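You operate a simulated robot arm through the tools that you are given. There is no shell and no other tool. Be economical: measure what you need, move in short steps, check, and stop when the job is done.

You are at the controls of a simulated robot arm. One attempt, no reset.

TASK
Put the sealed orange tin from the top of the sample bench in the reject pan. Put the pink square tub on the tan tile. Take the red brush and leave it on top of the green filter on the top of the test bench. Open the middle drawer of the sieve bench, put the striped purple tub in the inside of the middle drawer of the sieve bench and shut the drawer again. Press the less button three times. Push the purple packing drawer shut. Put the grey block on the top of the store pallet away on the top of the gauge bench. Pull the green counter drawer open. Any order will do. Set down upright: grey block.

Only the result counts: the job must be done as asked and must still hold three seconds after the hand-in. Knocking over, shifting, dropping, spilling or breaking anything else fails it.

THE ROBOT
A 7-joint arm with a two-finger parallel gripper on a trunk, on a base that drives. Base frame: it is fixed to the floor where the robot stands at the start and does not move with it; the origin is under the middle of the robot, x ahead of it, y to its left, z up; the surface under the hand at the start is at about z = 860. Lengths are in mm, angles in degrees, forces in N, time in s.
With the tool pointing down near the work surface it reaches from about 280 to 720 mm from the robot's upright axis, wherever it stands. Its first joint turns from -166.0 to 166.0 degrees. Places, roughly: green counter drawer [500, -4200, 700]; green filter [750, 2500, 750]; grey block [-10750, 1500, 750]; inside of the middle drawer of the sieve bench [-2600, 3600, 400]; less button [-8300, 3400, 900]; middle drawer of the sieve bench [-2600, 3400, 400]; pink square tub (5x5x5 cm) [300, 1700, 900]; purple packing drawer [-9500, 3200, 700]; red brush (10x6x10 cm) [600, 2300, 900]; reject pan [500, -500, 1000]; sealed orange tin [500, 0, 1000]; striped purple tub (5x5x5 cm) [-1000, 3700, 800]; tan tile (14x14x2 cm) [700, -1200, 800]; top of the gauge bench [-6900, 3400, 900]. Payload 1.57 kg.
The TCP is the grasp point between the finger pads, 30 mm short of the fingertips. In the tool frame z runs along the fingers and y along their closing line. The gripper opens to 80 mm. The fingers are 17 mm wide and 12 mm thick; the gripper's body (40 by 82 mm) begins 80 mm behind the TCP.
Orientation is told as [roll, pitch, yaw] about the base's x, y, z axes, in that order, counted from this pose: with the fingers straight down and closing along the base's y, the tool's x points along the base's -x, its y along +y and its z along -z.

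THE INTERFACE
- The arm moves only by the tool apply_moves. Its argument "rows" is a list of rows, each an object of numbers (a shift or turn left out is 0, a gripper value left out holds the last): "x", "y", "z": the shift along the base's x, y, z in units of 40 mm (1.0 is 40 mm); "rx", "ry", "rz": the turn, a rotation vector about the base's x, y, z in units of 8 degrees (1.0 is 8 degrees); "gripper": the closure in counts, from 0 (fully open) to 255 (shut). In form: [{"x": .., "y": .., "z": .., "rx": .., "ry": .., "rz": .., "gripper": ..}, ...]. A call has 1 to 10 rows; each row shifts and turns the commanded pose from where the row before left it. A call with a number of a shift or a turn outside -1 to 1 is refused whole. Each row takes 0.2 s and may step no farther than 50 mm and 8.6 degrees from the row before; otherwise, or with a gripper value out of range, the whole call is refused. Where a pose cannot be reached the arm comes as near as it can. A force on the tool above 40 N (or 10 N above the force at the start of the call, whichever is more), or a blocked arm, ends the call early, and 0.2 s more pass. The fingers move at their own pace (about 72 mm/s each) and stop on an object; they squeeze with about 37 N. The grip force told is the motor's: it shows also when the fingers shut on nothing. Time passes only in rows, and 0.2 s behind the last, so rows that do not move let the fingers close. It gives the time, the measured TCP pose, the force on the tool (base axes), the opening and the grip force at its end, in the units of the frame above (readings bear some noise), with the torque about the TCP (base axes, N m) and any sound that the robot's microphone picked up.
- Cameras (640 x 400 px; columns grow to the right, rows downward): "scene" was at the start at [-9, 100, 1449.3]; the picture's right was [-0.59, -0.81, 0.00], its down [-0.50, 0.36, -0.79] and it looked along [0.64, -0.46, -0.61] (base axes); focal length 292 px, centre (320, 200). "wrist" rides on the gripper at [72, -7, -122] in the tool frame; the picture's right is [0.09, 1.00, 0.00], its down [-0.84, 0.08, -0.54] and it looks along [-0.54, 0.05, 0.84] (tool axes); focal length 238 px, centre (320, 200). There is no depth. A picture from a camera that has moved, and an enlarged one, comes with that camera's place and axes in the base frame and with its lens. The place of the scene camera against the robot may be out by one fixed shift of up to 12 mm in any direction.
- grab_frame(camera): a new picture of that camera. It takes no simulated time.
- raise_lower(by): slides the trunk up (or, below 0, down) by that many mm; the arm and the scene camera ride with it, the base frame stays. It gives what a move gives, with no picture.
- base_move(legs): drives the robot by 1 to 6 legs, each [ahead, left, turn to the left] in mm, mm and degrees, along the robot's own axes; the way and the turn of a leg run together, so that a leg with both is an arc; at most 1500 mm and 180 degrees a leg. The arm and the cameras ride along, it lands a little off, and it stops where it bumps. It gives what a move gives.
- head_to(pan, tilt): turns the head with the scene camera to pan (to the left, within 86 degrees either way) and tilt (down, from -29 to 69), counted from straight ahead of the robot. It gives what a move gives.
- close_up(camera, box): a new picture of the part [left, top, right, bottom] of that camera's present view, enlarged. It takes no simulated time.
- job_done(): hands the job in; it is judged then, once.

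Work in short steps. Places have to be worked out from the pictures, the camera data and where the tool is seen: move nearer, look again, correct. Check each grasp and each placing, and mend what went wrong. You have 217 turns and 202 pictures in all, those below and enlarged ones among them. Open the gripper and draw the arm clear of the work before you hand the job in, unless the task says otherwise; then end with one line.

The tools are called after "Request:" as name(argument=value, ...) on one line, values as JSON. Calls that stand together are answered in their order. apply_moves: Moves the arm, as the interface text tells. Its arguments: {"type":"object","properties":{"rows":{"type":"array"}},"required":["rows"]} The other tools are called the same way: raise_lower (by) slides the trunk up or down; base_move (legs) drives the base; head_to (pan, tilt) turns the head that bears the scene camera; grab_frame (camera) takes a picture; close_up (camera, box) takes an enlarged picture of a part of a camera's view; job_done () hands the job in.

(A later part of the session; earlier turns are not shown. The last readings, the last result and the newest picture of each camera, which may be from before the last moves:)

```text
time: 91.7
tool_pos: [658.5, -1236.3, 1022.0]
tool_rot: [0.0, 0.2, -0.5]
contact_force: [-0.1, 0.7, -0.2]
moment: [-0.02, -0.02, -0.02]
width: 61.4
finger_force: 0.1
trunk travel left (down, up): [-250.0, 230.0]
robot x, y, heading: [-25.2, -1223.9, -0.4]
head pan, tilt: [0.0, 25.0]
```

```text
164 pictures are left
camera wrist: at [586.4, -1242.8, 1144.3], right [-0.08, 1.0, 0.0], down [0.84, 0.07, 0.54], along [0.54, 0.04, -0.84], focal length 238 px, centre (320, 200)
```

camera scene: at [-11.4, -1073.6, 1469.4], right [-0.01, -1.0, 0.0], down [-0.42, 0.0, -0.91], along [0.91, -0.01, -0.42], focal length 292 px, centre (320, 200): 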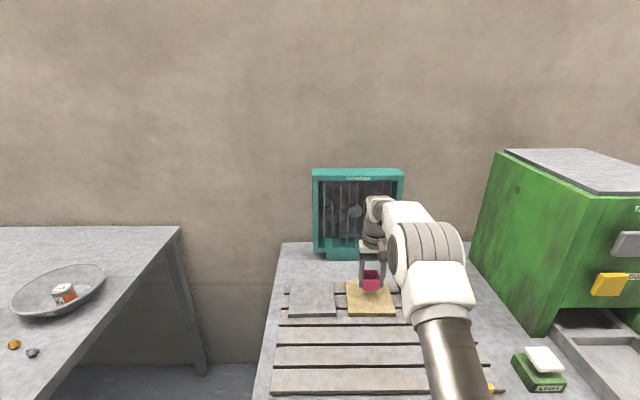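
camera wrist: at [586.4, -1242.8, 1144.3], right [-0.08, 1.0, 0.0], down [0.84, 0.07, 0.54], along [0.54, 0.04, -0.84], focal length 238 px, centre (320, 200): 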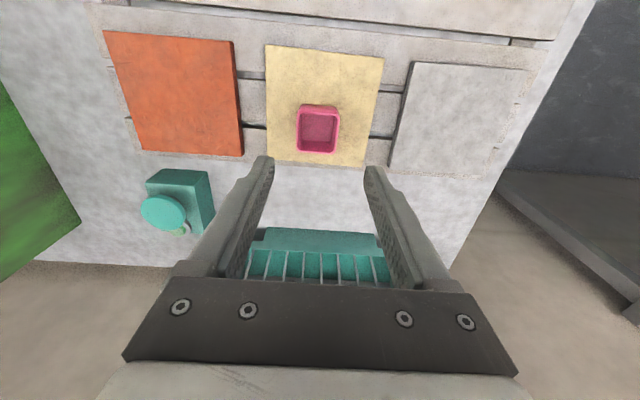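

Tub stands on the tan tile. I retract, back off, and drive right to the green counter drawer.

Request:
apply_moves(rows=[{"x": -1, "z": 1}, {"x": -1, "z": 1}, {"x": -1}, {"x": -1}, {"x": -1}, {"x": -1}, {"x": -1, "gripper": 0}])

Request:
base_move(legs=[[-900, 0, 0], [0, -1450, 0], [0, -1450, 0]])

Request:
head_to(pan=0, tilt=25)

Request:
grab_frame(camera="scene")

```text
refused: row 1 steps farther than a row can; nothing moved
```

```text
time: 114.6
tool_pos: [-269.0, -3533.7, 1022.8]
tool_rot: [-0.2, 0.0, -1.5]
contact_force: [0.3, 0.0, 0.4]
moment: [-0.01, -0.01, 0.01]
width: 61.1
finger_force: 0.1
trunk travel left (down, up): [-250.0, 230.0]
robot x, y, heading: [-948.7, -3507.2, -1.5]
head pan, tilt: [0.0, 25.0]
stopped in leg 3: the robot was blocked; the commanded pose is now the measured one
```

```text
time: 115.2
tool_pos: [-268.8, -3533.3, 1022.4]
tool_rot: [-0.2, 0.1, -1.6]
contact_force: [0.5, 0.0, -0.7]
moment: [0.02, 0.0, 0.01]
width: 61.5
finger_force: 0.2
trunk travel left (down, up): [-250.0, 230.0]
robot x, y, heading: [-951.2, -3505.1, -1.2]
head pan, tilt: [0.0, 25.0]
```

```text
163 pictures are left
camera scene: at [-935.8, -3356.5, 1469.3], right [-0.02, -1.0, 0.0], down [-0.42, 0.01, -0.91], along [0.91, -0.02, -0.42], focal length 292 px, centre (320, 200)
```

scene: 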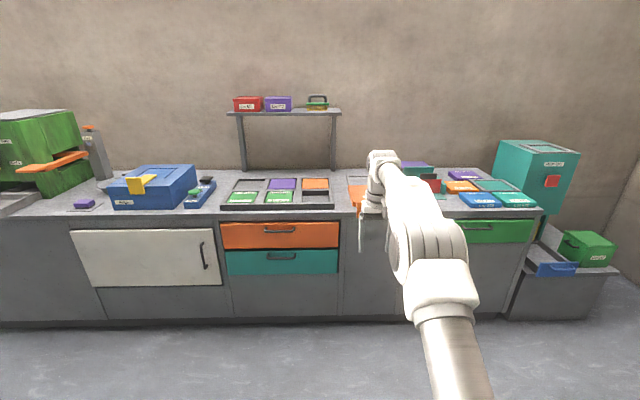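

The base was blocked at y≈-3507. I look to the right to see by what.

Request:
head_to(pan=-80, tilt=35)

Request:
grab_frame(camera="scene")

```text
time: 116.8
tool_pos: [-269.0, -3534.4, 1021.6]
tool_rot: [-0.2, 0.1, -1.6]
contact_force: [0.4, 0.2, 0.2]
moment: [0.03, 0.03, -0.01]
width: 61.3
finger_force: 0.2
trunk travel left (down, up): [-250.0, 230.0]
robot x, y, heading: [-952.6, -3503.5, -1.4]
head pan, tilt: [-80.0, 35.0]
```

```text
162 pictures are left
camera scene: at [-1014.7, -3441.4, 1453.6], right [-0.99, -0.15, 0.0], down [-0.09, 0.57, -0.82], along [0.12, -0.81, -0.57], focal length 292 px, centre (320, 200)
```

scene: 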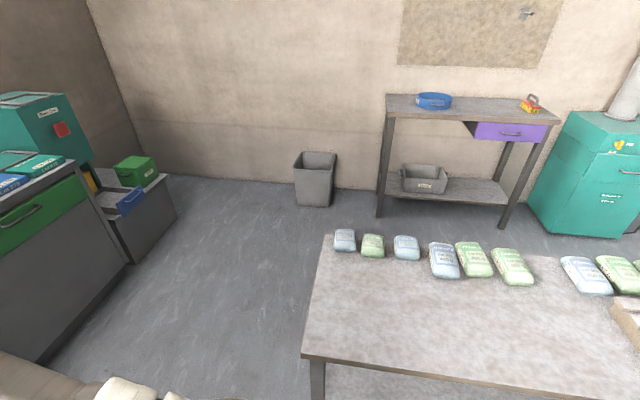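

A table (edge y≈-3765, x<-930) blocked me; nothing on it moved. I tuck the arm, step ahead, and pass in front of it.

Request:
apply_moves(rows=[{"x": -0.8, "z": 0.8}, {"x": -0.8, "z": 0.8}, {"x": -1}, {"x": -1}, {"x": -1}, {"x": -1}, {"x": -1}, {"x": -1}, {"x": -0.7, "gripper": 0}])

Request:
base_move(legs=[[0, 60, 0], [400, 0, 1.4], [0, -600, 0]])

Request:
head_to(pan=0, tilt=35)

Request:
grab_frame(camera="scene")

```text
time: 118.8
tool_pos: [-600.6, -3532.0, 1085.2]
tool_rot: [-0.3, 0.1, -1.8]
contact_force: [-0.4, 0.1, 0.1]
moment: [0.02, 0.01, -0.01]
width: 79.9
finger_force: 0.0
trunk travel left (down, up): [-250.0, 230.0]
robot x, y, heading: [-948.9, -3507.6, -1.4]
head pan, tilt: [-80.0, 35.0]
```

```text
time: 127.2
tool_pos: [-196.5, -4067.9, 1085.4]
tool_rot: [-0.3, 0.1, -0.1]
contact_force: [-0.1, -0.5, 0.3]
moment: [0.03, -0.01, 0.03]
width: 80.3
finger_force: 0.0
trunk travel left (down, up): [-250.0, 230.0]
robot x, y, heading: [-551.2, -4050.1, -0.2]
head pan, tilt: [-80.0, 35.0]
```

```text
time: 128.8
tool_pos: [-196.6, -4066.8, 1086.8]
tool_rot: [-0.2, 0.1, -0.2]
contact_force: [0.0, 0.5, -0.3]
moment: [0.0, -0.01, 0.02]
width: 80.0
finger_force: 0.1
trunk travel left (down, up): [-250.0, 230.0]
robot x, y, heading: [-544.8, -4049.3, 0.1]
head pan, tilt: [0.0, 35.0]
```

```text
161 pictures are left
camera scene: at [-540.1, -3899.9, 1453.6], right [0.0, -1.0, 0.0], down [-0.57, 0.0, -0.82], along [0.82, 0.0, -0.57], focal length 292 px, centre (320, 200)
```

scene: 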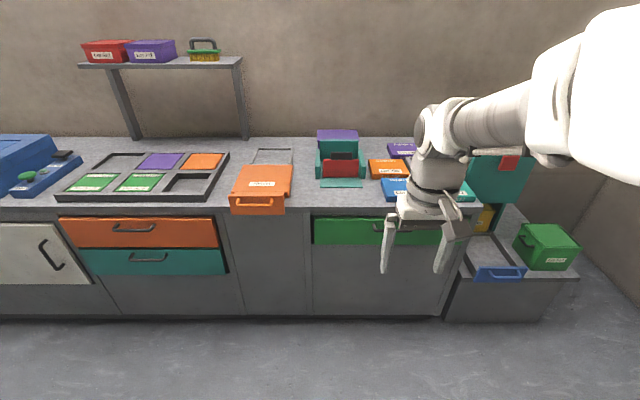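

I move the arm aside to see the green drawer's handle.

Request:
apply_moves(rows=[{"y": 1}, {"y": 1}, {"y": 1}, {"y": 1}, {"y": 1}, {"y": 1}, {"y": 0.5}])

Request:
grab_frame(camera="scene")

Request:
close_up(camera="scene", box=[300, 190, 500, 270])

```text
time: 130.4
tool_pos: [-197.9, -3806.7, 1085.4]
tool_rot: [-0.3, 0.2, -0.2]
contact_force: [0.6, -0.5, 0.4]
moment: [-0.01, -0.01, 0.02]
width: 80.1
finger_force: 0.0
trunk travel left (down, up): [-250.0, 230.0]
robot x, y, heading: [-548.4, -4050.7, -0.1]
head pan, tilt: [0.0, 35.0]
```

```text
160 pictures are left
camera scene: at [-540.0, -3899.8, 1453.6], right [0.0, -1.0, 0.0], down [-0.57, 0.0, -0.82], along [0.82, 0.0, -0.57], focal length 292 px, centre (320, 200)
```

scene: 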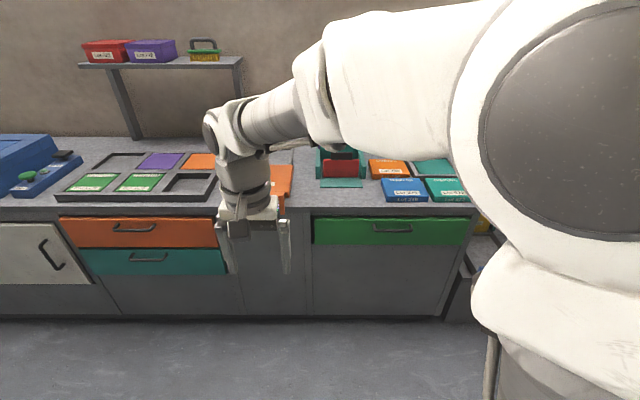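

```text
3.20 times, centred on (400, 230) of scene
camera zoom: at [-540.0, -3899.8, 1453.6], right [0.0, -1.0, 0.0], down [-0.57, 0.0, -0.82], along [0.82, 0.0, -0.57], focal length 933 px, centre (64, 104)
```

zoom: 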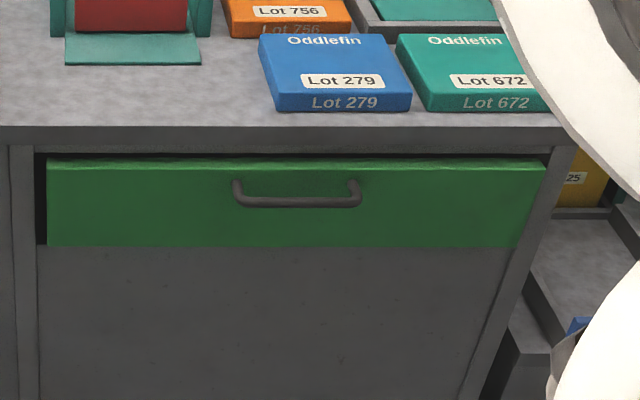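

Handle bar at about (285,-4172,743), standoff ~35 mm. I'll grip it with a horizontal tool closing vertically: first yaw 90° while moving back to y≈-4100.

Request:
apply_moves(rows=[{"rz": 1, "y": -0.7, "x": 0.3}, {"rz": 1, "y": -0.7, "x": 0.3}, {"rz": 1, "y": -0.7, "x": 0.3}, {"rz": 1, "y": -0.7, "x": 0.3}, {"rz": 1, "y": -0.7, "x": 0.3}, {"rz": 1, "y": -0.7, "x": 0.3}, {"rz": 1, "y": -0.7}, {"rz": 1, "y": -0.7}, {"rz": 1, "y": -0.7}, {"rz": 1, "y": -0.7}])

Request:
apply_moves(rows=[{"rz": 1}, {"rz": 0.25, "ry": -0.9}, {"ry": -1, "z": -0.5}, {"ry": -1, "z": -0.5}, {"ry": -1, "z": -0.5}, {"ry": -1, "z": -0.5}, {"ry": -1, "z": -0.5}, {"ry": -1, "z": -0.5}, {"ry": -1, "z": -0.5}, {"ry": -1, "z": -0.5}])

Request:
apply_moves(rows=[{"ry": -1, "z": -0.5}, {"ry": -1, "z": -0.5}, {"ry": -0.35, "z": -0.5}])

Request:
grab_frame(camera="scene")

Request:
grab_frame(camera="wrist")

```text
time: 132.6
tool_pos: [-125.0, -4086.8, 1084.5]
tool_rot: [-0.3, -0.1, 79.9]
contact_force: [0.6, 0.4, 0.2]
moment: [0.01, 0.02, 0.03]
width: 79.9
finger_force: 0.1
trunk travel left (down, up): [-250.0, 230.0]
robot x, y, heading: [-547.0, -4053.1, 0.2]
head pan, tilt: [0.0, 35.0]
```

```text
time: 135.0
tool_pos: [-76.7, -4158.5, 1008.9]
tool_rot: [-63.9, 1.7, 81.9]
contact_force: [-0.9, -1.2, -0.2]
moment: [0.02, -0.02, 0.03]
width: 80.0
finger_force: 0.2
out of reach, approached as far as the arm can: row 6, 7, 8, 9, 10
trunk travel left (down, up): [-250.0, 230.0]
robot x, y, heading: [-547.8, -4052.9, -0.1]
head pan, tilt: [0.0, 35.0]
stopped in row 10: the arm was blocked; the commanded pose is now the measured one
```

```text
time: 135.8
tool_pos: [-62.9, -4158.6, 946.5]
tool_rot: [-82.6, -0.8, 82.0]
contact_force: [0.6, 0.2, -1.4]
moment: [0.01, 0.0, 0.01]
width: 80.4
finger_force: 0.1
out of reach, approached as far as the arm can: row 1
trunk travel left (down, up): [-250.0, 230.0]
robot x, y, heading: [-543.5, -4049.5, 0.1]
head pan, tilt: [0.0, 35.0]
```

```text
158 pictures are left
camera scene: at [-540.1, -3899.9, 1453.6], right [0.0, -1.0, 0.0], down [-0.57, 0.0, -0.82], along [0.82, 0.0, -0.57], focal length 292 px, centre (320, 200)
```

scene: 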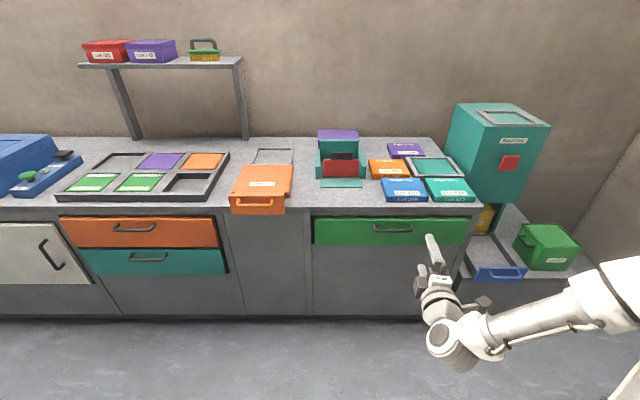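

```text
157 pictures are left
camera wrist: at [-191.3, -4213.7, 967.6], right [-0.14, -0.06, -0.99], down [-0.43, 0.9, 0.01], along [0.89, 0.42, -0.15], focal length 238 px, centre (320, 200)
```

wrist: 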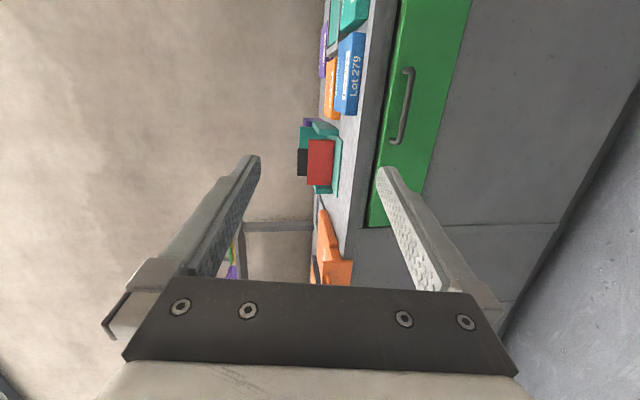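

Tool is almost horizontal. I correct the residual yaw/pitch and lower the trunk 200 mm to bring the tool to handle height.

Request:
apply_moves(rows=[{"rz": 1}, {"ry": -0.9}])

Request:
raise_lower(by=-203)

Request:
grab_frame(camera="wrist")

Request:
close_up(camera="scene", box=[280, 130, 540, 300])

```text
time: 136.4
tool_pos: [-63.1, -4159.1, 947.7]
tool_rot: [-89.8, -0.8, 90.2]
contact_force: [0.4, 0.4, -0.3]
moment: [-0.03, 0.04, 0.01]
width: 80.2
finger_force: 0.1
trunk travel left (down, up): [-250.0, 230.0]
robot x, y, heading: [-547.3, -4051.7, 0.5]
head pan, tilt: [0.0, 35.0]
```

```text
time: 138.6
tool_pos: [-61.8, -4159.2, 743.8]
tool_rot: [-89.7, -0.7, 90.1]
contact_force: [1.2, -0.8, -0.8]
moment: [-0.01, -0.05, -0.02]
width: 80.1
finger_force: 0.1
trunk travel left (down, up): [-47.0, 433.0]
robot x, y, heading: [-547.7, -4050.0, 0.1]
head pan, tilt: [0.0, 35.0]
```

```text
156 pictures are left
camera wrist: at [-184.1, -4231.6, 749.7], right [-0.01, -0.08, -1.0], down [-0.54, 0.84, -0.06], along [0.84, 0.54, -0.05], focal length 238 px, centre (320, 200)
```

wrist: 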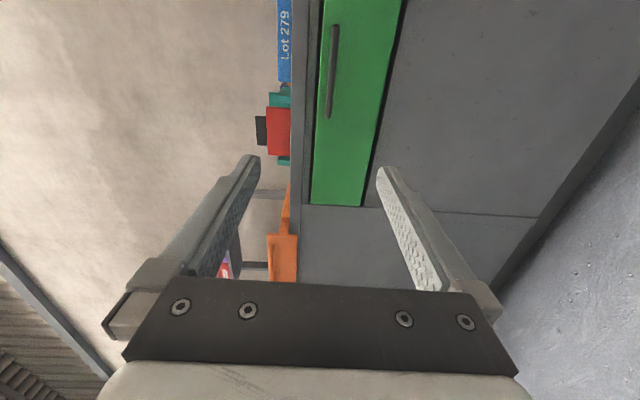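

```text
2.35 times, centred on (410, 215) of scene
camera zoom: at [-540.0, -3900.0, 1250.6], right [0.0, -1.0, 0.0], down [-0.57, 0.0, -0.82], along [0.82, 0.0, -0.57], focal length 686 px, centre (108, 165)
```

zoom: 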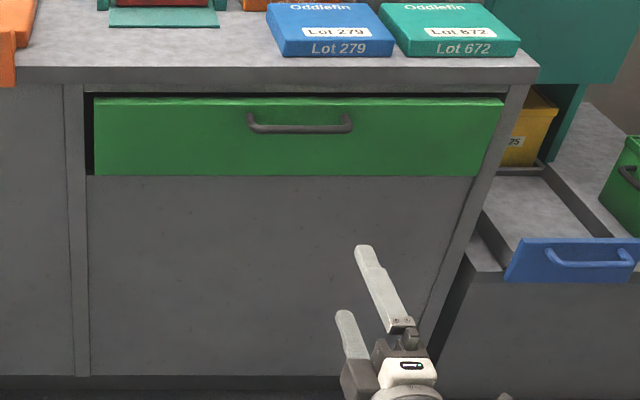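

Estimates disagree a little on height (720–740), so I approach 200 mm closer and look again.

Request:
apply_moves(rows=[{"x": 1, "y": -0.3}, {"x": 1, "y": -0.3}, {"x": 1}, {"x": 1}, {"x": 1}])

Request:
grab_frame(camera="wrist")

Request:
grab_frame(camera="scene")

```text
time: 139.8
tool_pos: [137.2, -4183.5, 743.7]
tool_rot: [-89.7, -0.8, 90.1]
contact_force: [-0.6, 0.7, -0.6]
moment: [-0.02, -0.01, 0.01]
width: 80.1
finger_force: 0.0
trunk travel left (down, up): [-47.0, 433.0]
robot x, y, heading: [-548.8, -4050.9, 0.4]
head pan, tilt: [0.0, 35.0]
```

```text
154 pictures are left
camera wrist: at [16.1, -4255.6, 749.8], right [-0.01, -0.08, -1.0], down [-0.54, 0.84, -0.06], along [0.84, 0.54, -0.05], focal length 238 px, centre (320, 200)
```

wrist: 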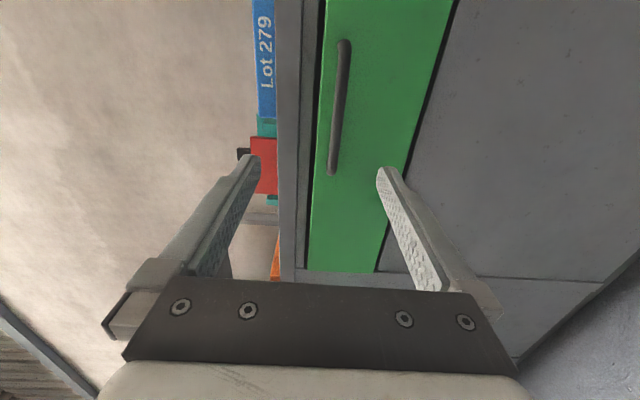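

```text
153 pictures are left
camera scene: at [-540.2, -3900.0, 1250.6], right [0.0, -1.0, 0.0], down [-0.57, 0.0, -0.82], along [0.82, 0.0, -0.57], focal length 292 px, centre (320, 200)
```

scene: 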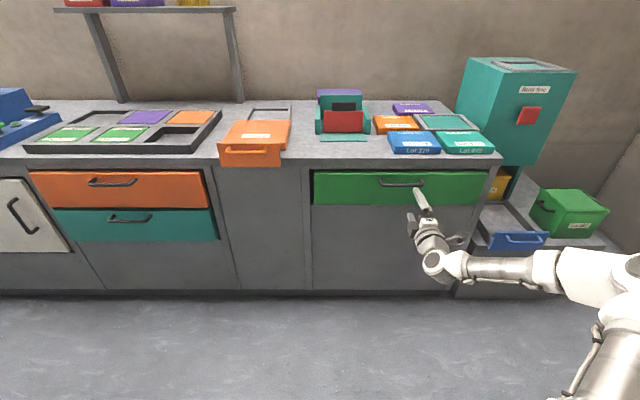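

Bar estimated at (300,-4189,721). I lower 23 mm and advance so the tips nearly reach it, then check.

Request:
apply_moves(rows=[{"z": -0.57, "y": -0.13}, {"x": 1}, {"x": 1}, {"x": 0.5}])

Request:
grab_frame(camera="wrist")

Request:
close_up(camera="scene", box=[360, 150, 460, 230])

```text
time: 140.8
tool_pos: [238.4, -4188.6, 720.6]
tool_rot: [-89.7, -0.9, 90.1]
contact_force: [0.0, 0.0, -0.6]
moment: [0.02, 0.03, 0.02]
width: 79.9
finger_force: 0.0
trunk travel left (down, up): [-47.0, 433.0]
robot x, y, heading: [-548.7, -4050.8, 0.0]
head pan, tilt: [0.0, 35.0]
```

```text
152 pictures are left
camera wrist: at [116.3, -4260.9, 726.8], right [-0.01, -0.08, -1.0], down [-0.54, 0.84, -0.06], along [0.84, 0.54, -0.05], focal length 238 px, centre (320, 200)
```

wrist: 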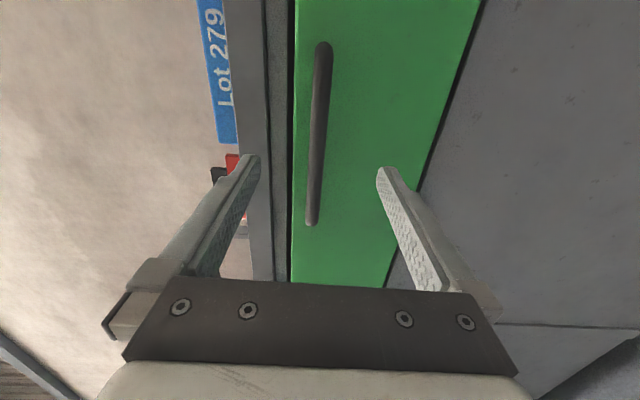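

```text
5.00 times, centred on (410, 190) of scene
camera zoom: at [-540.1, -3900.0, 1250.6], right [0.0, -1.0, 0.0], down [-0.57, 0.0, -0.82], along [0.82, 0.0, -0.57], focal length 1458 px, centre (-130, 250)
```

zoom: 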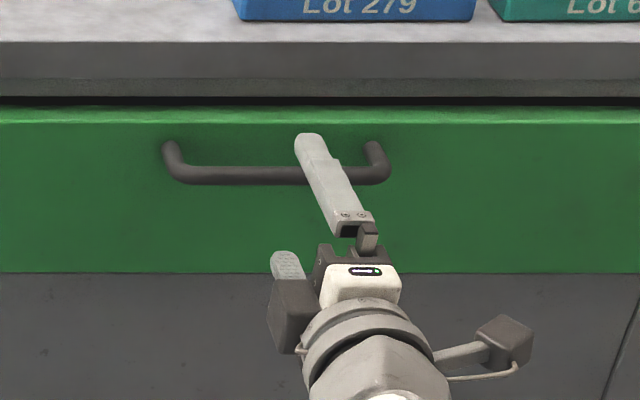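

Bar is centred between the fingers and ~60 mm ahead. I advance 50 mm and close.

Request:
apply_moves(rows=[{"x": 0.65}, {"x": 0.6}, {"gripper": 255}, {}, {}, {}])

Request:
grab_frame(camera="wrist")

```text
time: 142.2
tool_pos: [288.9, -4188.5, 723.3]
tool_rot: [-90.0, -0.7, 90.1]
contact_force: [2.0, 1.0, 8.6]
moment: [-0.49, -0.05, 0.12]
width: 12.7
finger_force: 29.7
trunk travel left (down, up): [-47.0, 433.0]
robot x, y, heading: [-549.7, -4051.1, -0.0]
head pan, tilt: [0.0, 35.0]
```

```text
150 pictures are left
camera wrist: at [165.9, -4260.5, 728.7], right [0.0, -0.08, -1.0], down [-0.54, 0.84, -0.07], along [0.84, 0.54, -0.04], focal length 238 px, centre (320, 200)
```

wrist: 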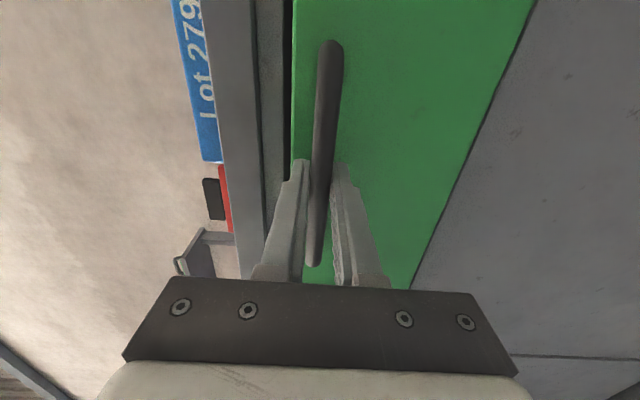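

Bar is gripped (12.7 mm). I pull toward me.

Request:
apply_moves(rows=[{"x": -0.4}, {"x": -0.6}, {"x": -0.7}, {"x": -0.7}, {"x": -0.7}, {"x": -0.7}, {"x": -0.7}, {"x": -0.7}])

Request:
grab_frame(camera="scene")

```text
time: 143.9
tool_pos: [77.6, -4188.5, 723.3]
tool_rot: [-90.0, -0.7, 89.9]
contact_force: [0.6, -3.4, 22.2]
moment: [-0.39, -0.21, -0.15]
width: 13.0
finger_force: 30.3
trunk travel left (down, up): [-47.0, 433.0]
robot x, y, heading: [-548.0, -4049.4, 0.0]
head pan, tilt: [0.0, 35.0]
```

```text
149 pictures are left
camera scene: at [-541.5, -3899.8, 1250.7], right [0.0, -1.0, 0.0], down [-0.57, 0.0, -0.82], along [0.82, 0.0, -0.57], focal length 292 px, centre (320, 200)
```

scene: 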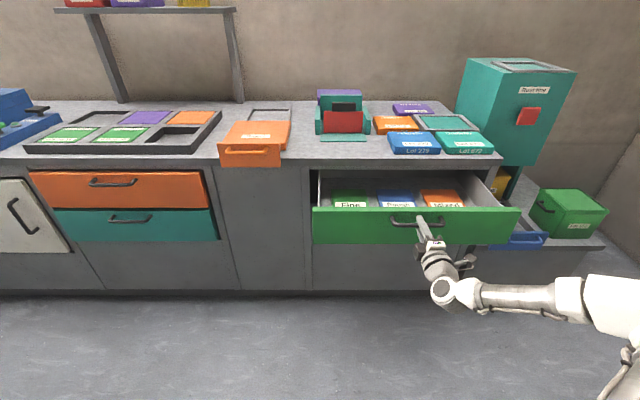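

Drawer opened ~210 mm; I pull on to see whether it goes farther.

Request:
apply_moves(rows=[{"x": -0.5}, {"x": -0.5}, {"x": -0.5}, {"x": -0.5}])

```text
time: 144.9
tool_pos: [-0.4, -4188.4, 722.4]
tool_rot: [-89.9, -0.8, 90.0]
contact_force: [-0.5, -7.1, 22.3]
moment: [-0.36, -0.16, -0.42]
width: 12.7
finger_force: 29.3
trunk travel left (down, up): [-47.0, 433.0]
robot x, y, heading: [-547.2, -4051.9, 0.5]
head pan, tilt: [0.0, 35.0]
```

290 mm open is plenty. I release and draw straight back.

Request:
apply_moves(rows=[{"gripper": 120}, {"gripper": 0}, {}, {"x": -0.8}, {"x": -0.8}, {"x": -0.8}])

Request:
grab_frame(camera="scene")

```text
time: 146.3
tool_pos: [-96.3, -4188.3, 720.5]
tool_rot: [-89.7, -0.8, 90.1]
contact_force: [-0.3, -0.2, 0.1]
moment: [0.0, -0.01, -0.01]
width: 80.2
finger_force: 0.0
trunk travel left (down, up): [-47.0, 433.0]
robot x, y, heading: [-548.2, -4053.5, 0.1]
head pan, tilt: [0.0, 35.0]
```

```text
148 pictures are left
camera scene: at [-539.9, -3899.9, 1250.6], right [0.0, -1.0, 0.0], down [-0.57, 0.0, -0.82], along [0.82, 0.0, -0.57], focal length 292 px, centre (320, 200)
```

scene: 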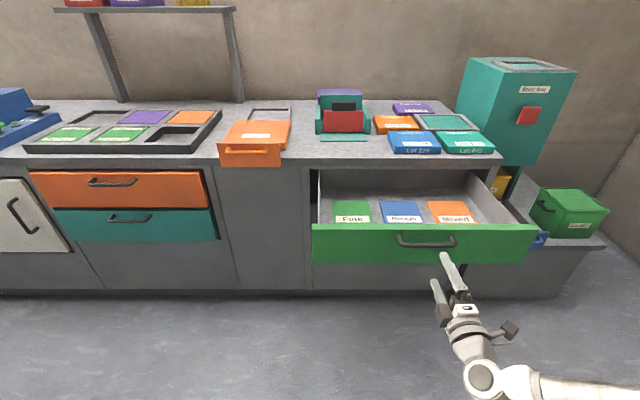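

Green drawer is open. Keeping the horizontal pose for the sieve drawer, I drive back left along the aisle.

Request:
base_move(legs=[[0, 1450, 0], [0, 1450, 0], [0, 1450, 0], [0, 1450, 0]])

Request:
head_to(pan=80, tilt=15)

Request:
grab_frame(camera="scene")

```text
time: 189.3
tool_pos: [-109.9, 1629.0, 721.2]
tool_rot: [-89.6, -0.8, 89.5]
contact_force: [0.2, -0.3, -0.5]
moment: [0.01, -0.02, 0.03]
width: 79.8
finger_force: 0.0
trunk travel left (down, up): [-47.0, 433.0]
robot x, y, heading: [-562.9, 1772.9, -0.3]
head pan, tilt: [0.0, 35.0]
```

```text
time: 190.8
tool_pos: [-110.4, 1629.1, 721.5]
tool_rot: [-89.7, -0.8, 89.5]
contact_force: [1.1, 0.1, -0.6]
moment: [0.0, 0.02, 0.02]
width: 80.1
finger_force: 0.0
trunk travel left (down, up): [-47.0, 433.0]
robot x, y, heading: [-560.2, 1767.9, -0.3]
head pan, tilt: [80.0, 15.0]
```

```text
147 pictures are left
camera scene: at [-621.5, 2014.0, 1282.5], right [0.98, -0.18, 0.0], down [-0.05, -0.25, -0.97], along [0.18, 0.95, -0.26], focal length 292 px, centre (320, 200)
```

scene: 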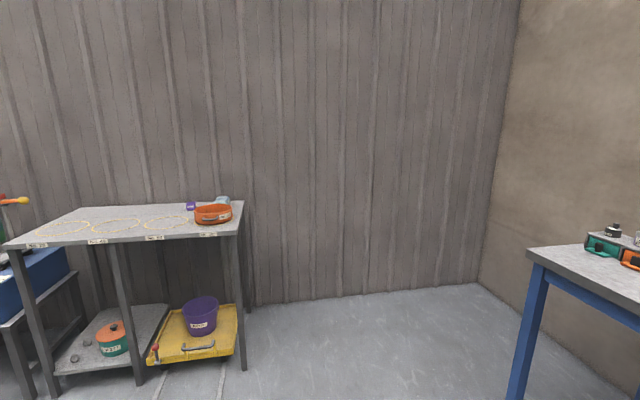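

I turn to face the +y wall and look at the benches there.

Request:
base_move(legs=[[0, 0, 90], [0, 700, 0]])

Request:
head_to(pan=35, tilt=22)

Request:
grab_frame(camera="scene")

Request:
head_to(pan=80, tilt=22)

Request:
grab_frame(camera="scene")

```text
time: 199.3
tool_pos: [-764.8, 2227.7, 721.0]
tool_rot: [-89.7, -0.9, 179.3]
contact_force: [-0.2, 0.1, 0.3]
moment: [0.01, 0.01, 0.0]
width: 80.1
finger_force: 0.1
trunk travel left (down, up): [-47.0, 433.0]
robot x, y, heading: [-907.9, 1778.7, 89.8]
head pan, tilt: [80.0, 15.0]
stopped in leg 2: the robot was blocked; the commanded pose is now the measured one
```

```text
time: 200.4
tool_pos: [-765.8, 2228.1, 721.0]
tool_rot: [-89.7, -0.8, 179.4]
contact_force: [-1.0, 0.1, 0.2]
moment: [0.0, 0.0, -0.04]
width: 80.0
finger_force: 0.0
trunk travel left (down, up): [-47.0, 433.0]
robot x, y, heading: [-905.1, 1779.0, 89.6]
head pan, tilt: [35.0, 22.0]
```

```text
146 pictures are left
camera scene: at [-1099.5, 1786.1, 1271.2], right [0.82, 0.57, 0.0], down [0.21, -0.31, -0.93], along [-0.53, 0.76, -0.37], focal length 292 px, centre (320, 200)
```

scene: 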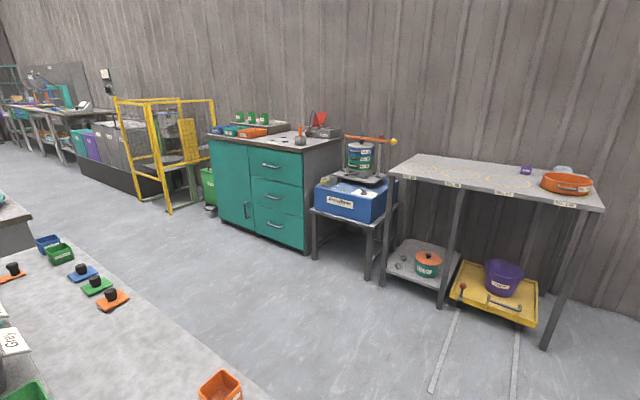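

```text
time: 201.6
tool_pos: [-765.2, 2228.9, 720.5]
tool_rot: [-89.7, -0.7, 179.5]
contact_force: [-0.7, -0.6, 0.1]
moment: [0.0, 0.04, -0.02]
width: 80.2
finger_force: 0.1
trunk travel left (down, up): [-47.0, 433.0]
robot x, y, heading: [-907.2, 1777.7, 89.5]
head pan, tilt: [80.0, 22.0]
```

```text
145 pictures are left
camera scene: at [-1138.0, 1726.6, 1271.2], right [0.18, 0.98, 0.0], down [0.37, -0.07, -0.93], along [-0.91, 0.17, -0.37], focal length 292 px, centre (320, 200)
```

scene: 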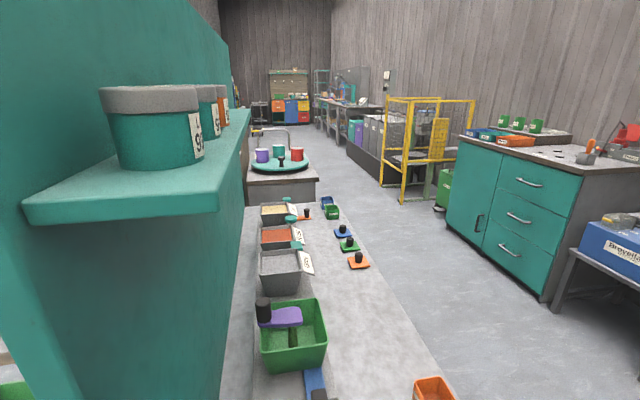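

I bumped the end of a central island; the teal three-drawer cabinet is the sieve bench. I drive into the aisle at y≈2450 and left to x≈-2600.

Request:
base_move(legs=[[0, -60, 0], [680, 0, 0], [0, -10, 0]])

Request:
base_move(legs=[[0, 1350, 0], [0, 450, 0]])

Request:
head_to(pan=0, tilt=35)

Request:
grab_frame(camera="scene")

```text
time: 207.5
tool_pos: [-687.7, 2900.5, 721.7]
tool_rot: [-89.7, -0.8, 179.3]
contact_force: [0.0, 0.1, 0.1]
moment: [0.01, 0.0, 0.0]
width: 79.9
finger_force: 0.0
trunk travel left (down, up): [-47.0, 433.0]
robot x, y, heading: [-831.2, 2450.7, 89.5]
head pan, tilt: [80.0, 22.0]
```

```text
time: 221.2
tool_pos: [-2474.0, 2923.3, 720.5]
tool_rot: [-89.7, -0.8, 179.1]
contact_force: [0.1, -0.2, -0.3]
moment: [-0.01, -0.01, -0.02]
width: 79.7
finger_force: 0.2
trunk travel left (down, up): [-47.0, 433.0]
robot x, y, heading: [-2616.7, 2470.8, 89.0]
head pan, tilt: [80.0, 22.0]
```

```text
time: 222.7
tool_pos: [-2473.4, 2922.2, 719.5]
tool_rot: [-89.7, -0.8, 179.0]
contact_force: [0.1, -0.3, 0.5]
moment: [0.0, 0.03, 0.0]
width: 79.7
finger_force: 0.1
trunk travel left (down, up): [-47.0, 433.0]
robot x, y, heading: [-2616.6, 2474.1, 89.0]
head pan, tilt: [0.0, 35.0]
```

```text
144 pictures are left
camera scene: at [-2758.1, 2493.3, 1250.6], right [1.0, -0.01, 0.0], down [-0.01, -0.57, -0.82], along [0.01, 0.82, -0.57], focal length 292 px, centre (320, 200)
```

scene: 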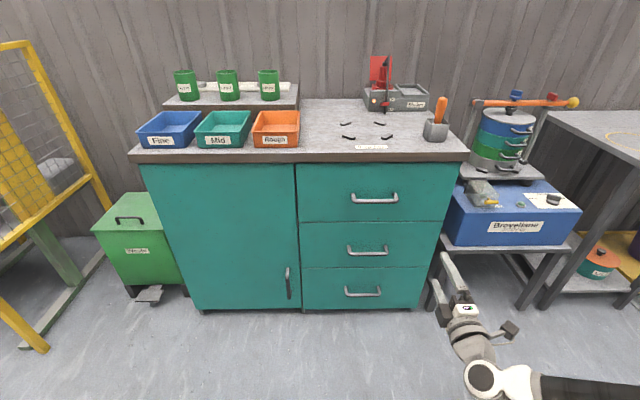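

Middle drawer handle estimated near (-2573,3265,480). I lower trunk and arm and align.

Request:
raise_lower(by=-45)

Request:
apply_moves(rows=[{"x": -0.6, "z": -0.7}, {"x": -0.6, "z": -0.7}, {"x": -0.6, "z": -0.7}, {"x": -0.6, "z": -0.7}, {"z": -0.7}, {"z": -0.7}, {"z": -0.7}])

Request:
grab_frame(camera="wrist")

Request:
grab_frame(camera="scene")

```text
time: 223.6
tool_pos: [-2474.5, 2922.7, 675.1]
tool_rot: [-89.6, -0.8, 179.0]
contact_force: [0.2, -0.1, -0.1]
moment: [-0.04, 0.01, -0.02]
width: 80.1
finger_force: 0.0
trunk travel left (down, up): [-2.0, 478.0]
robot x, y, heading: [-2621.6, 2471.3, 89.2]
head pan, tilt: [0.0, 35.0]
```

```text
time: 225.2
tool_pos: [-2558.4, 2970.9, 577.0]
tool_rot: [-89.6, -0.8, 178.9]
contact_force: [0.2, -0.1, 0.0]
moment: [0.03, 0.0, 0.01]
width: 79.9
finger_force: 0.0
out of reach, approached as far as the arm can: row 3, 4, 5, 6, 7
trunk travel left (down, up): [-2.0, 478.0]
robot x, y, heading: [-2618.8, 2474.1, 89.0]
head pan, tilt: [0.0, 35.0]
```

```text
143 pictures are left
camera wrist: at [-2488.8, 2847.9, 583.2], right [0.08, -0.01, -1.0], down [-0.85, -0.53, -0.06], along [-0.53, 0.85, -0.05], focal length 238 px, centre (320, 200)
```

wrist: 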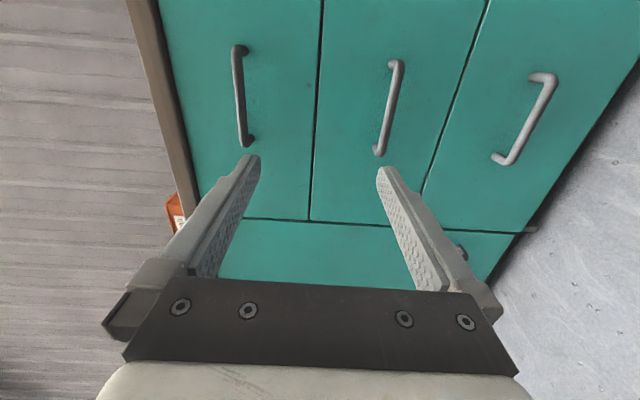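

```text
142 pictures are left
camera scene: at [-2758.0, 2493.2, 1205.6], right [1.0, -0.01, 0.0], down [-0.01, -0.57, -0.82], along [0.01, 0.82, -0.57], focal length 292 px, centre (320, 200)
```

scene: 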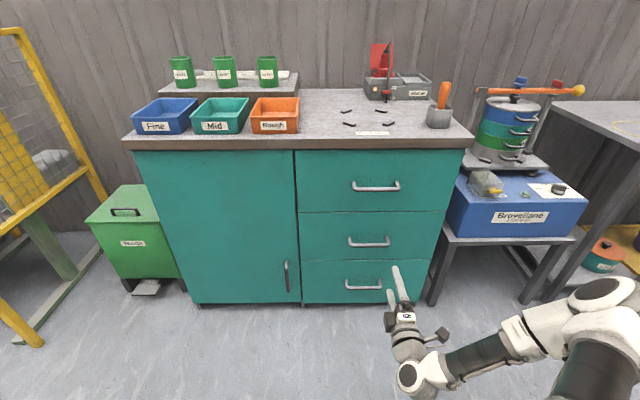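

Lowest horizontal reach here is 577; handle is at about (-2563,3250,465). I try extending forward, where the arm may get lower.

Request:
apply_moves(rows=[{"y": 1}, {"y": 1}, {"y": 1}, {"y": 1}, {"y": 0.5}])

```text
time: 226.4
tool_pos: [-2559.6, 3151.5, 576.0]
tool_rot: [-89.5, -0.9, 179.1]
contact_force: [-0.1, 0.5, 0.2]
moment: [-0.02, 0.03, 0.02]
width: 79.9
finger_force: 0.1
trunk travel left (down, up): [-2.0, 478.0]
robot x, y, heading: [-2618.5, 2467.9, 88.9]
head pan, tilt: [0.0, 35.0]
```

Now I pitch the tool 30° down and descend together.

Request:
apply_moves(rows=[{"rx": -1}, {"rx": -1, "z": -0.3}, {"rx": -1, "z": -0.5}, {"rx": -0.75, "z": -0.5}, {"z": -0.5}, {"z": -0.5}])

Request:
grab_frame(camera="wrist")

```text
time: 227.8
tool_pos: [-2558.3, 3151.2, 484.6]
tool_rot: [-59.6, -0.2, 178.7]
contact_force: [0.6, -0.3, 0.3]
moment: [-0.01, 0.02, -0.03]
width: 80.1
finger_force: 0.1
trunk travel left (down, up): [-2.0, 478.0]
robot x, y, heading: [-2616.2, 2472.7, 89.3]
head pan, tilt: [0.0, 35.0]
```

```text
141 pictures are left
camera wrist: at [-2488.5, 3047.2, 551.6], right [0.08, -0.51, -0.86], down [-0.85, -0.49, 0.21], along [-0.53, 0.71, -0.47], focal length 238 px, centre (320, 200)
```

wrist: 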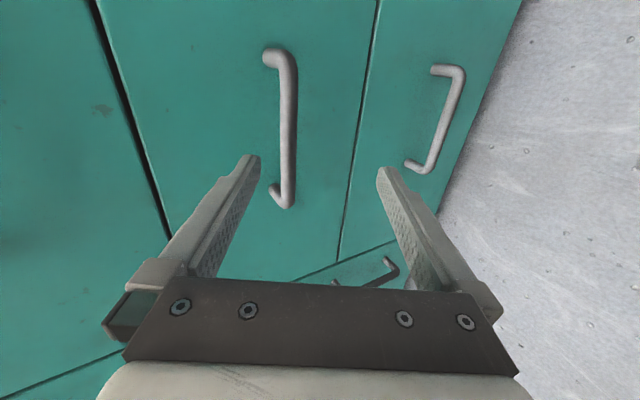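

Bar near (-2570,3255,457). I move onto the approach line, half-close the fingers, and look.

Request:
apply_moves(rows=[{"y": 0.6, "z": 0.23, "x": -0.28, "gripper": 110}, {"y": 0.4}, {}])

Request:
grab_frame(camera="wrist")

Request:
close_up(camera="scene", box=[290, 170, 460, 320])

```text
time: 228.6
tool_pos: [-2570.0, 3192.0, 493.0]
tool_rot: [-59.7, -0.2, 178.8]
contact_force: [0.0, -0.1, 0.4]
moment: [-0.01, 0.0, 0.0]
width: 45.6
finger_force: 0.0
trunk travel left (down, up): [-2.0, 478.0]
robot x, y, heading: [-2620.0, 2473.6, 89.2]
head pan, tilt: [0.0, 35.0]
```

```text
140 pictures are left
camera wrist: at [-2500.1, 3087.4, 560.2], right [0.08, -0.5, -0.86], down [-0.85, -0.49, 0.21], along [-0.53, 0.71, -0.47], focal length 238 px, centre (320, 200)
```

wrist: 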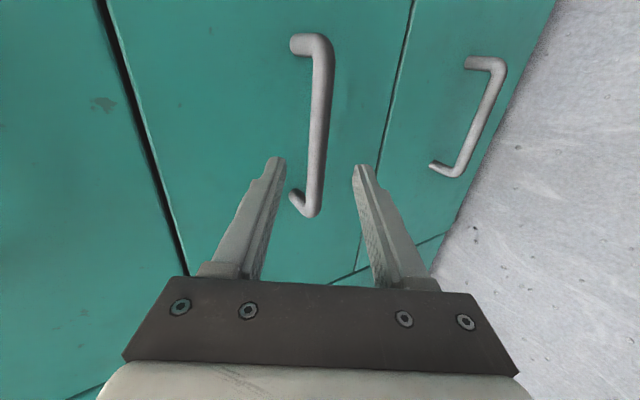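

```text
2.67 times, centred on (375, 245) of scene
camera zoom: at [-2758.0, 2493.3, 1205.6], right [1.0, -0.01, 0.0], down [-0.01, -0.57, -0.82], along [0.01, 0.82, -0.57], focal length 777 px, centre (173, 80)
```

zoom: 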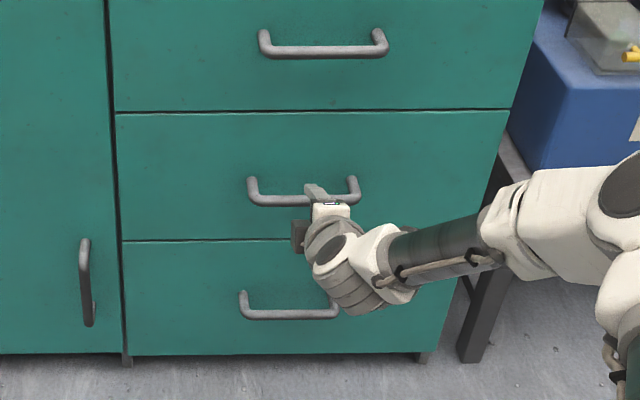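

Bar is centred between the fingers. I advance along the tool axis and close.

Request:
apply_moves(rows=[{"y": 0.5, "z": -0.28}, {"y": 0.5, "z": -0.28}, {"y": 0.4, "z": -0.22}, {"gripper": 255}, {}, {}, {}])

Request:
grab_frame(camera="wrist")

```text
time: 230.2
tool_pos: [-2569.5, 3236.1, 469.2]
tool_rot: [-59.6, -0.1, 178.9]
contact_force: [1.6, -2.0, -5.7]
moment: [-0.07, -0.52, 0.31]
width: 15.8
finger_force: 31.3
out of reach, approached as far as the arm can: row 3
trunk travel left (down, up): [-2.0, 478.0]
robot x, y, heading: [-2617.7, 2476.8, 88.8]
head pan, tilt: [0.0, 35.0]
```

```text
138 pictures are left
camera wrist: at [-2500.3, 3132.7, 536.3], right [0.08, -0.51, -0.86], down [-0.85, -0.49, 0.21], along [-0.53, 0.71, -0.47], focal length 238 px, centre (320, 200)
```

wrist: 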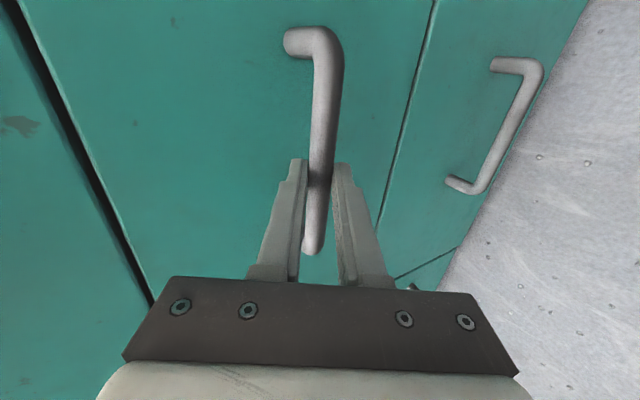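

Gripped. I pull with the arm a little first.

Request:
apply_moves(rows=[{"y": -0.4}, {"y": -0.6}, {"y": -0.7}, {"y": -0.7}, {"y": -0.7}])

```text
time: 231.4
tool_pos: [-2570.5, 3112.0, 468.6]
tool_rot: [-59.4, -0.3, 178.7]
contact_force: [0.6, -1.5, -12.9]
moment: [-0.23, -0.39, 0.29]
width: 15.8
finger_force: 31.3
trunk travel left (down, up): [-2.0, 478.0]
robot x, y, heading: [-2619.1, 2469.1, 89.2]
head pan, tilt: [0.0, 35.0]
```

Moves well; I keep pulling with the arm.

Request:
apply_moves(rows=[{"y": -0.7}, {"y": -0.7}, {"y": -0.7}, {"y": -0.7}, {"y": -0.7}, {"y": -0.5}])

Request:
grab_frame(camera="scene")

```text
time: 232.8
tool_pos: [-2570.1, 2951.4, 468.9]
tool_rot: [-59.4, -0.3, 178.8]
contact_force: [-5.8, -1.4, -22.9]
moment: [-0.41, -0.21, 0.45]
width: 15.8
finger_force: 31.4
trunk travel left (down, up): [-2.0, 478.0]
robot x, y, heading: [-2621.7, 2472.3, 89.0]
head pan, tilt: [0.0, 35.0]
```

```text
137 pictures are left
camera scene: at [-2758.1, 2494.3, 1205.5], right [1.0, -0.01, 0.0], down [-0.01, -0.57, -0.82], along [0.01, 0.82, -0.57], focal length 292 px, centre (320, 200)
```

scene: 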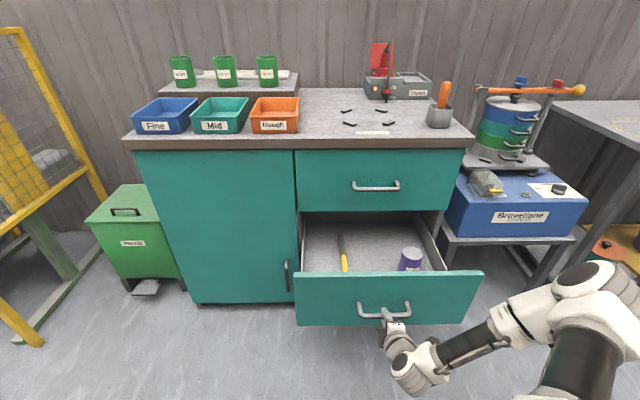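

Drawer is open 285 mm with a purple tin and yellow tool in it. I release and retreat along the tool axis.

Request:
apply_moves(rows=[{"gripper": 150}, {"gripper": 60}, {}, {"y": -0.6, "z": 0.35}, {"y": -0.6, "z": 0.35}, {"y": -0.3, "z": 0.8}, {"z": 1}, {"z": 1}])

Request:
raise_lower(by=290)

Request:
grab_frame(camera="scene")

```text
time: 234.6
tool_pos: [-2562.9, 2921.0, 593.0]
tool_rot: [-59.6, -0.2, 178.8]
contact_force: [-0.1, -0.8, 0.5]
moment: [0.0, -0.02, 0.01]
width: 61.1
finger_force: 0.0
out of reach, approached as far as the arm can: row 7, 8
trunk travel left (down, up): [-2.0, 478.0]
robot x, y, heading: [-2619.5, 2472.8, 89.2]
head pan, tilt: [0.0, 35.0]
```

```text
time: 237.5
tool_pos: [-2563.3, 2921.7, 883.6]
tool_rot: [-59.7, -0.2, 178.8]
contact_force: [-0.4, -1.5, 0.2]
moment: [0.0, 0.02, 0.0]
width: 61.0
finger_force: 0.1
trunk travel left (down, up): [-292.0, 188.0]
robot x, y, heading: [-2617.3, 2472.0, 89.5]
head pan, tilt: [0.0, 35.0]
```

```text
136 pictures are left
camera scene: at [-2758.0, 2493.3, 1495.5], right [1.0, -0.01, 0.0], down [-0.01, -0.57, -0.82], along [0.01, 0.82, -0.57], focal length 292 px, centre (320, 200)
```

scene: 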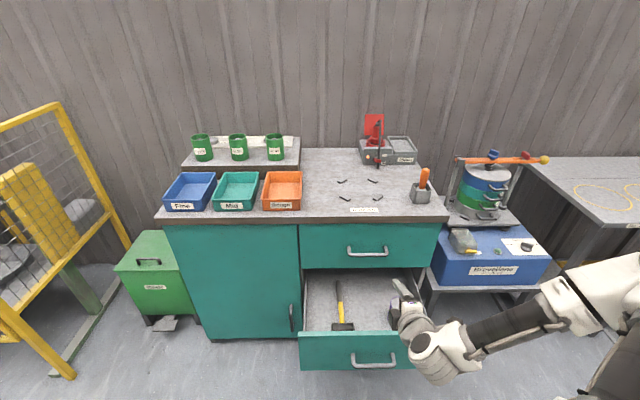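

I rotate the tool back to vertical (keeping the 90° offset, useful for the brush handle) and raise it.

Request:
apply_moves(rows=[{"rx": 1, "z": 0.5}, {"rx": 1, "z": 0.5}, {"rx": 1, "z": 0.5}, {"rx": 1, "z": 0.5}, {"rx": 1, "z": 0.5}, {"rx": 1, "z": 0.5}, {"rx": 1, "z": 0.5}, {"rx": 0.45, "z": 0.5}, {"z": 0.5, "gripper": 0}])

Request:
base_move(legs=[[0, -1400, 0], [0, -450, 0]])

Request:
head_to(pan=0, tilt=30)

Request:
grab_frame(camera="scene")

```text
time: 239.5
tool_pos: [-2559.2, 2932.8, 1057.4]
tool_rot: [-119.3, -1.2, 179.5]
contact_force: [0.1, 0.0, -0.3]
moment: [0.04, -0.03, 0.0]
width: 80.1
finger_force: 0.0
out of reach, approached as far as the arm can: row 1, 2
trunk travel left (down, up): [-292.0, 188.0]
robot x, y, heading: [-2619.9, 2470.5, 89.3]
head pan, tilt: [0.0, 35.0]
```

```text
time: 253.6
tool_pos: [-725.9, 2908.4, 1057.7]
tool_rot: [-119.3, -1.2, 179.8]
contact_force: [-0.3, -0.1, -0.3]
moment: [0.03, -0.05, -0.03]
width: 79.9
finger_force: 0.1
trunk travel left (down, up): [-292.0, 188.0]
robot x, y, heading: [-782.3, 2448.1, 89.5]
head pan, tilt: [0.0, 35.0]
```

```text
time: 254.2
tool_pos: [-726.7, 2909.0, 1057.0]
tool_rot: [-119.3, -1.2, 179.8]
contact_force: [0.5, 0.6, 0.2]
moment: [-0.02, 0.0, -0.02]
width: 79.9
finger_force: 0.1
trunk travel left (down, up): [-292.0, 188.0]
robot x, y, heading: [-784.0, 2443.9, 89.1]
head pan, tilt: [0.0, 30.0]
```

```text
135 pictures are left
camera scene: at [-922.3, 2470.7, 1503.3], right [1.0, -0.01, 0.0], down [-0.01, -0.5, -0.87], along [0.01, 0.87, -0.5], focal length 292 px, centre (320, 200)
```

scene: 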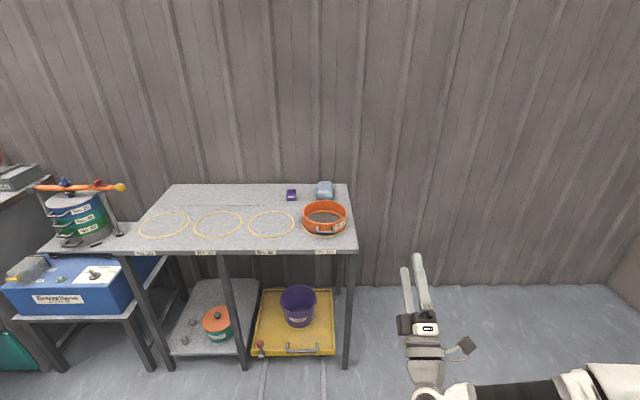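

I rotated the wrong way (tool is tilted up); I turn it back downward.

Request:
apply_moves(rows=[{"rx": -1}, {"rx": -1}, {"rx": -1}, {"rx": -1}, {"rx": -1}, {"rx": -1}, {"rx": -1}, {"rx": -1}, {"rx": -1}, {"rx": -1}])

Request:
apply_moves(rows=[{"rx": -1}, {"rx": -1}, {"rx": -1}, {"rx": -1}, {"rx": -0.9}])

Request:
close_up(camera="scene", box=[240, 170, 380, 260])

```text
time: 256.4
tool_pos: [-715.6, 2943.4, 1038.3]
tool_rot: [-40.9, 0.5, 178.6]
contact_force: [0.4, -0.3, -0.4]
moment: [-0.03, 0.01, 0.0]
width: 79.9
finger_force: 0.0
out of reach, approached as far as the arm can: row 2, 3, 4, 10
trunk travel left (down, up): [-292.0, 188.0]
robot x, y, heading: [-782.4, 2448.0, 89.5]
head pan, tilt: [0.0, 30.0]
```

```text
time: 257.6
tool_pos: [-735.5, 2942.1, 1038.3]
tool_rot: [-5.8, -4.3, -179.8]
contact_force: [0.0, 0.3, 0.0]
moment: [-0.01, -0.01, -0.02]
width: 80.2
finger_force: 0.0
out of reach, approached as far as the arm can: row 1, 2
trunk travel left (down, up): [-292.0, 188.0]
robot x, y, heading: [-785.0, 2450.4, 89.3]
head pan, tilt: [0.0, 30.0]
```

```text
4.44 times, centred on (310, 215) of scene
camera zoom: at [-922.3, 2470.7, 1503.4], right [1.0, -0.01, 0.0], down [-0.01, -0.5, -0.87], along [0.01, 0.87, -0.5], focal length 1296 px, centre (364, 133)
```

zoom: 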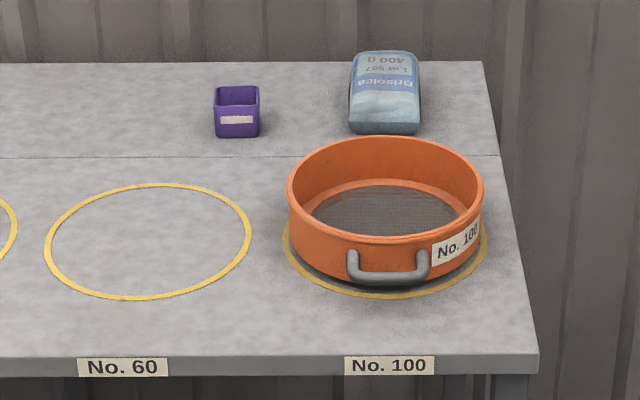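

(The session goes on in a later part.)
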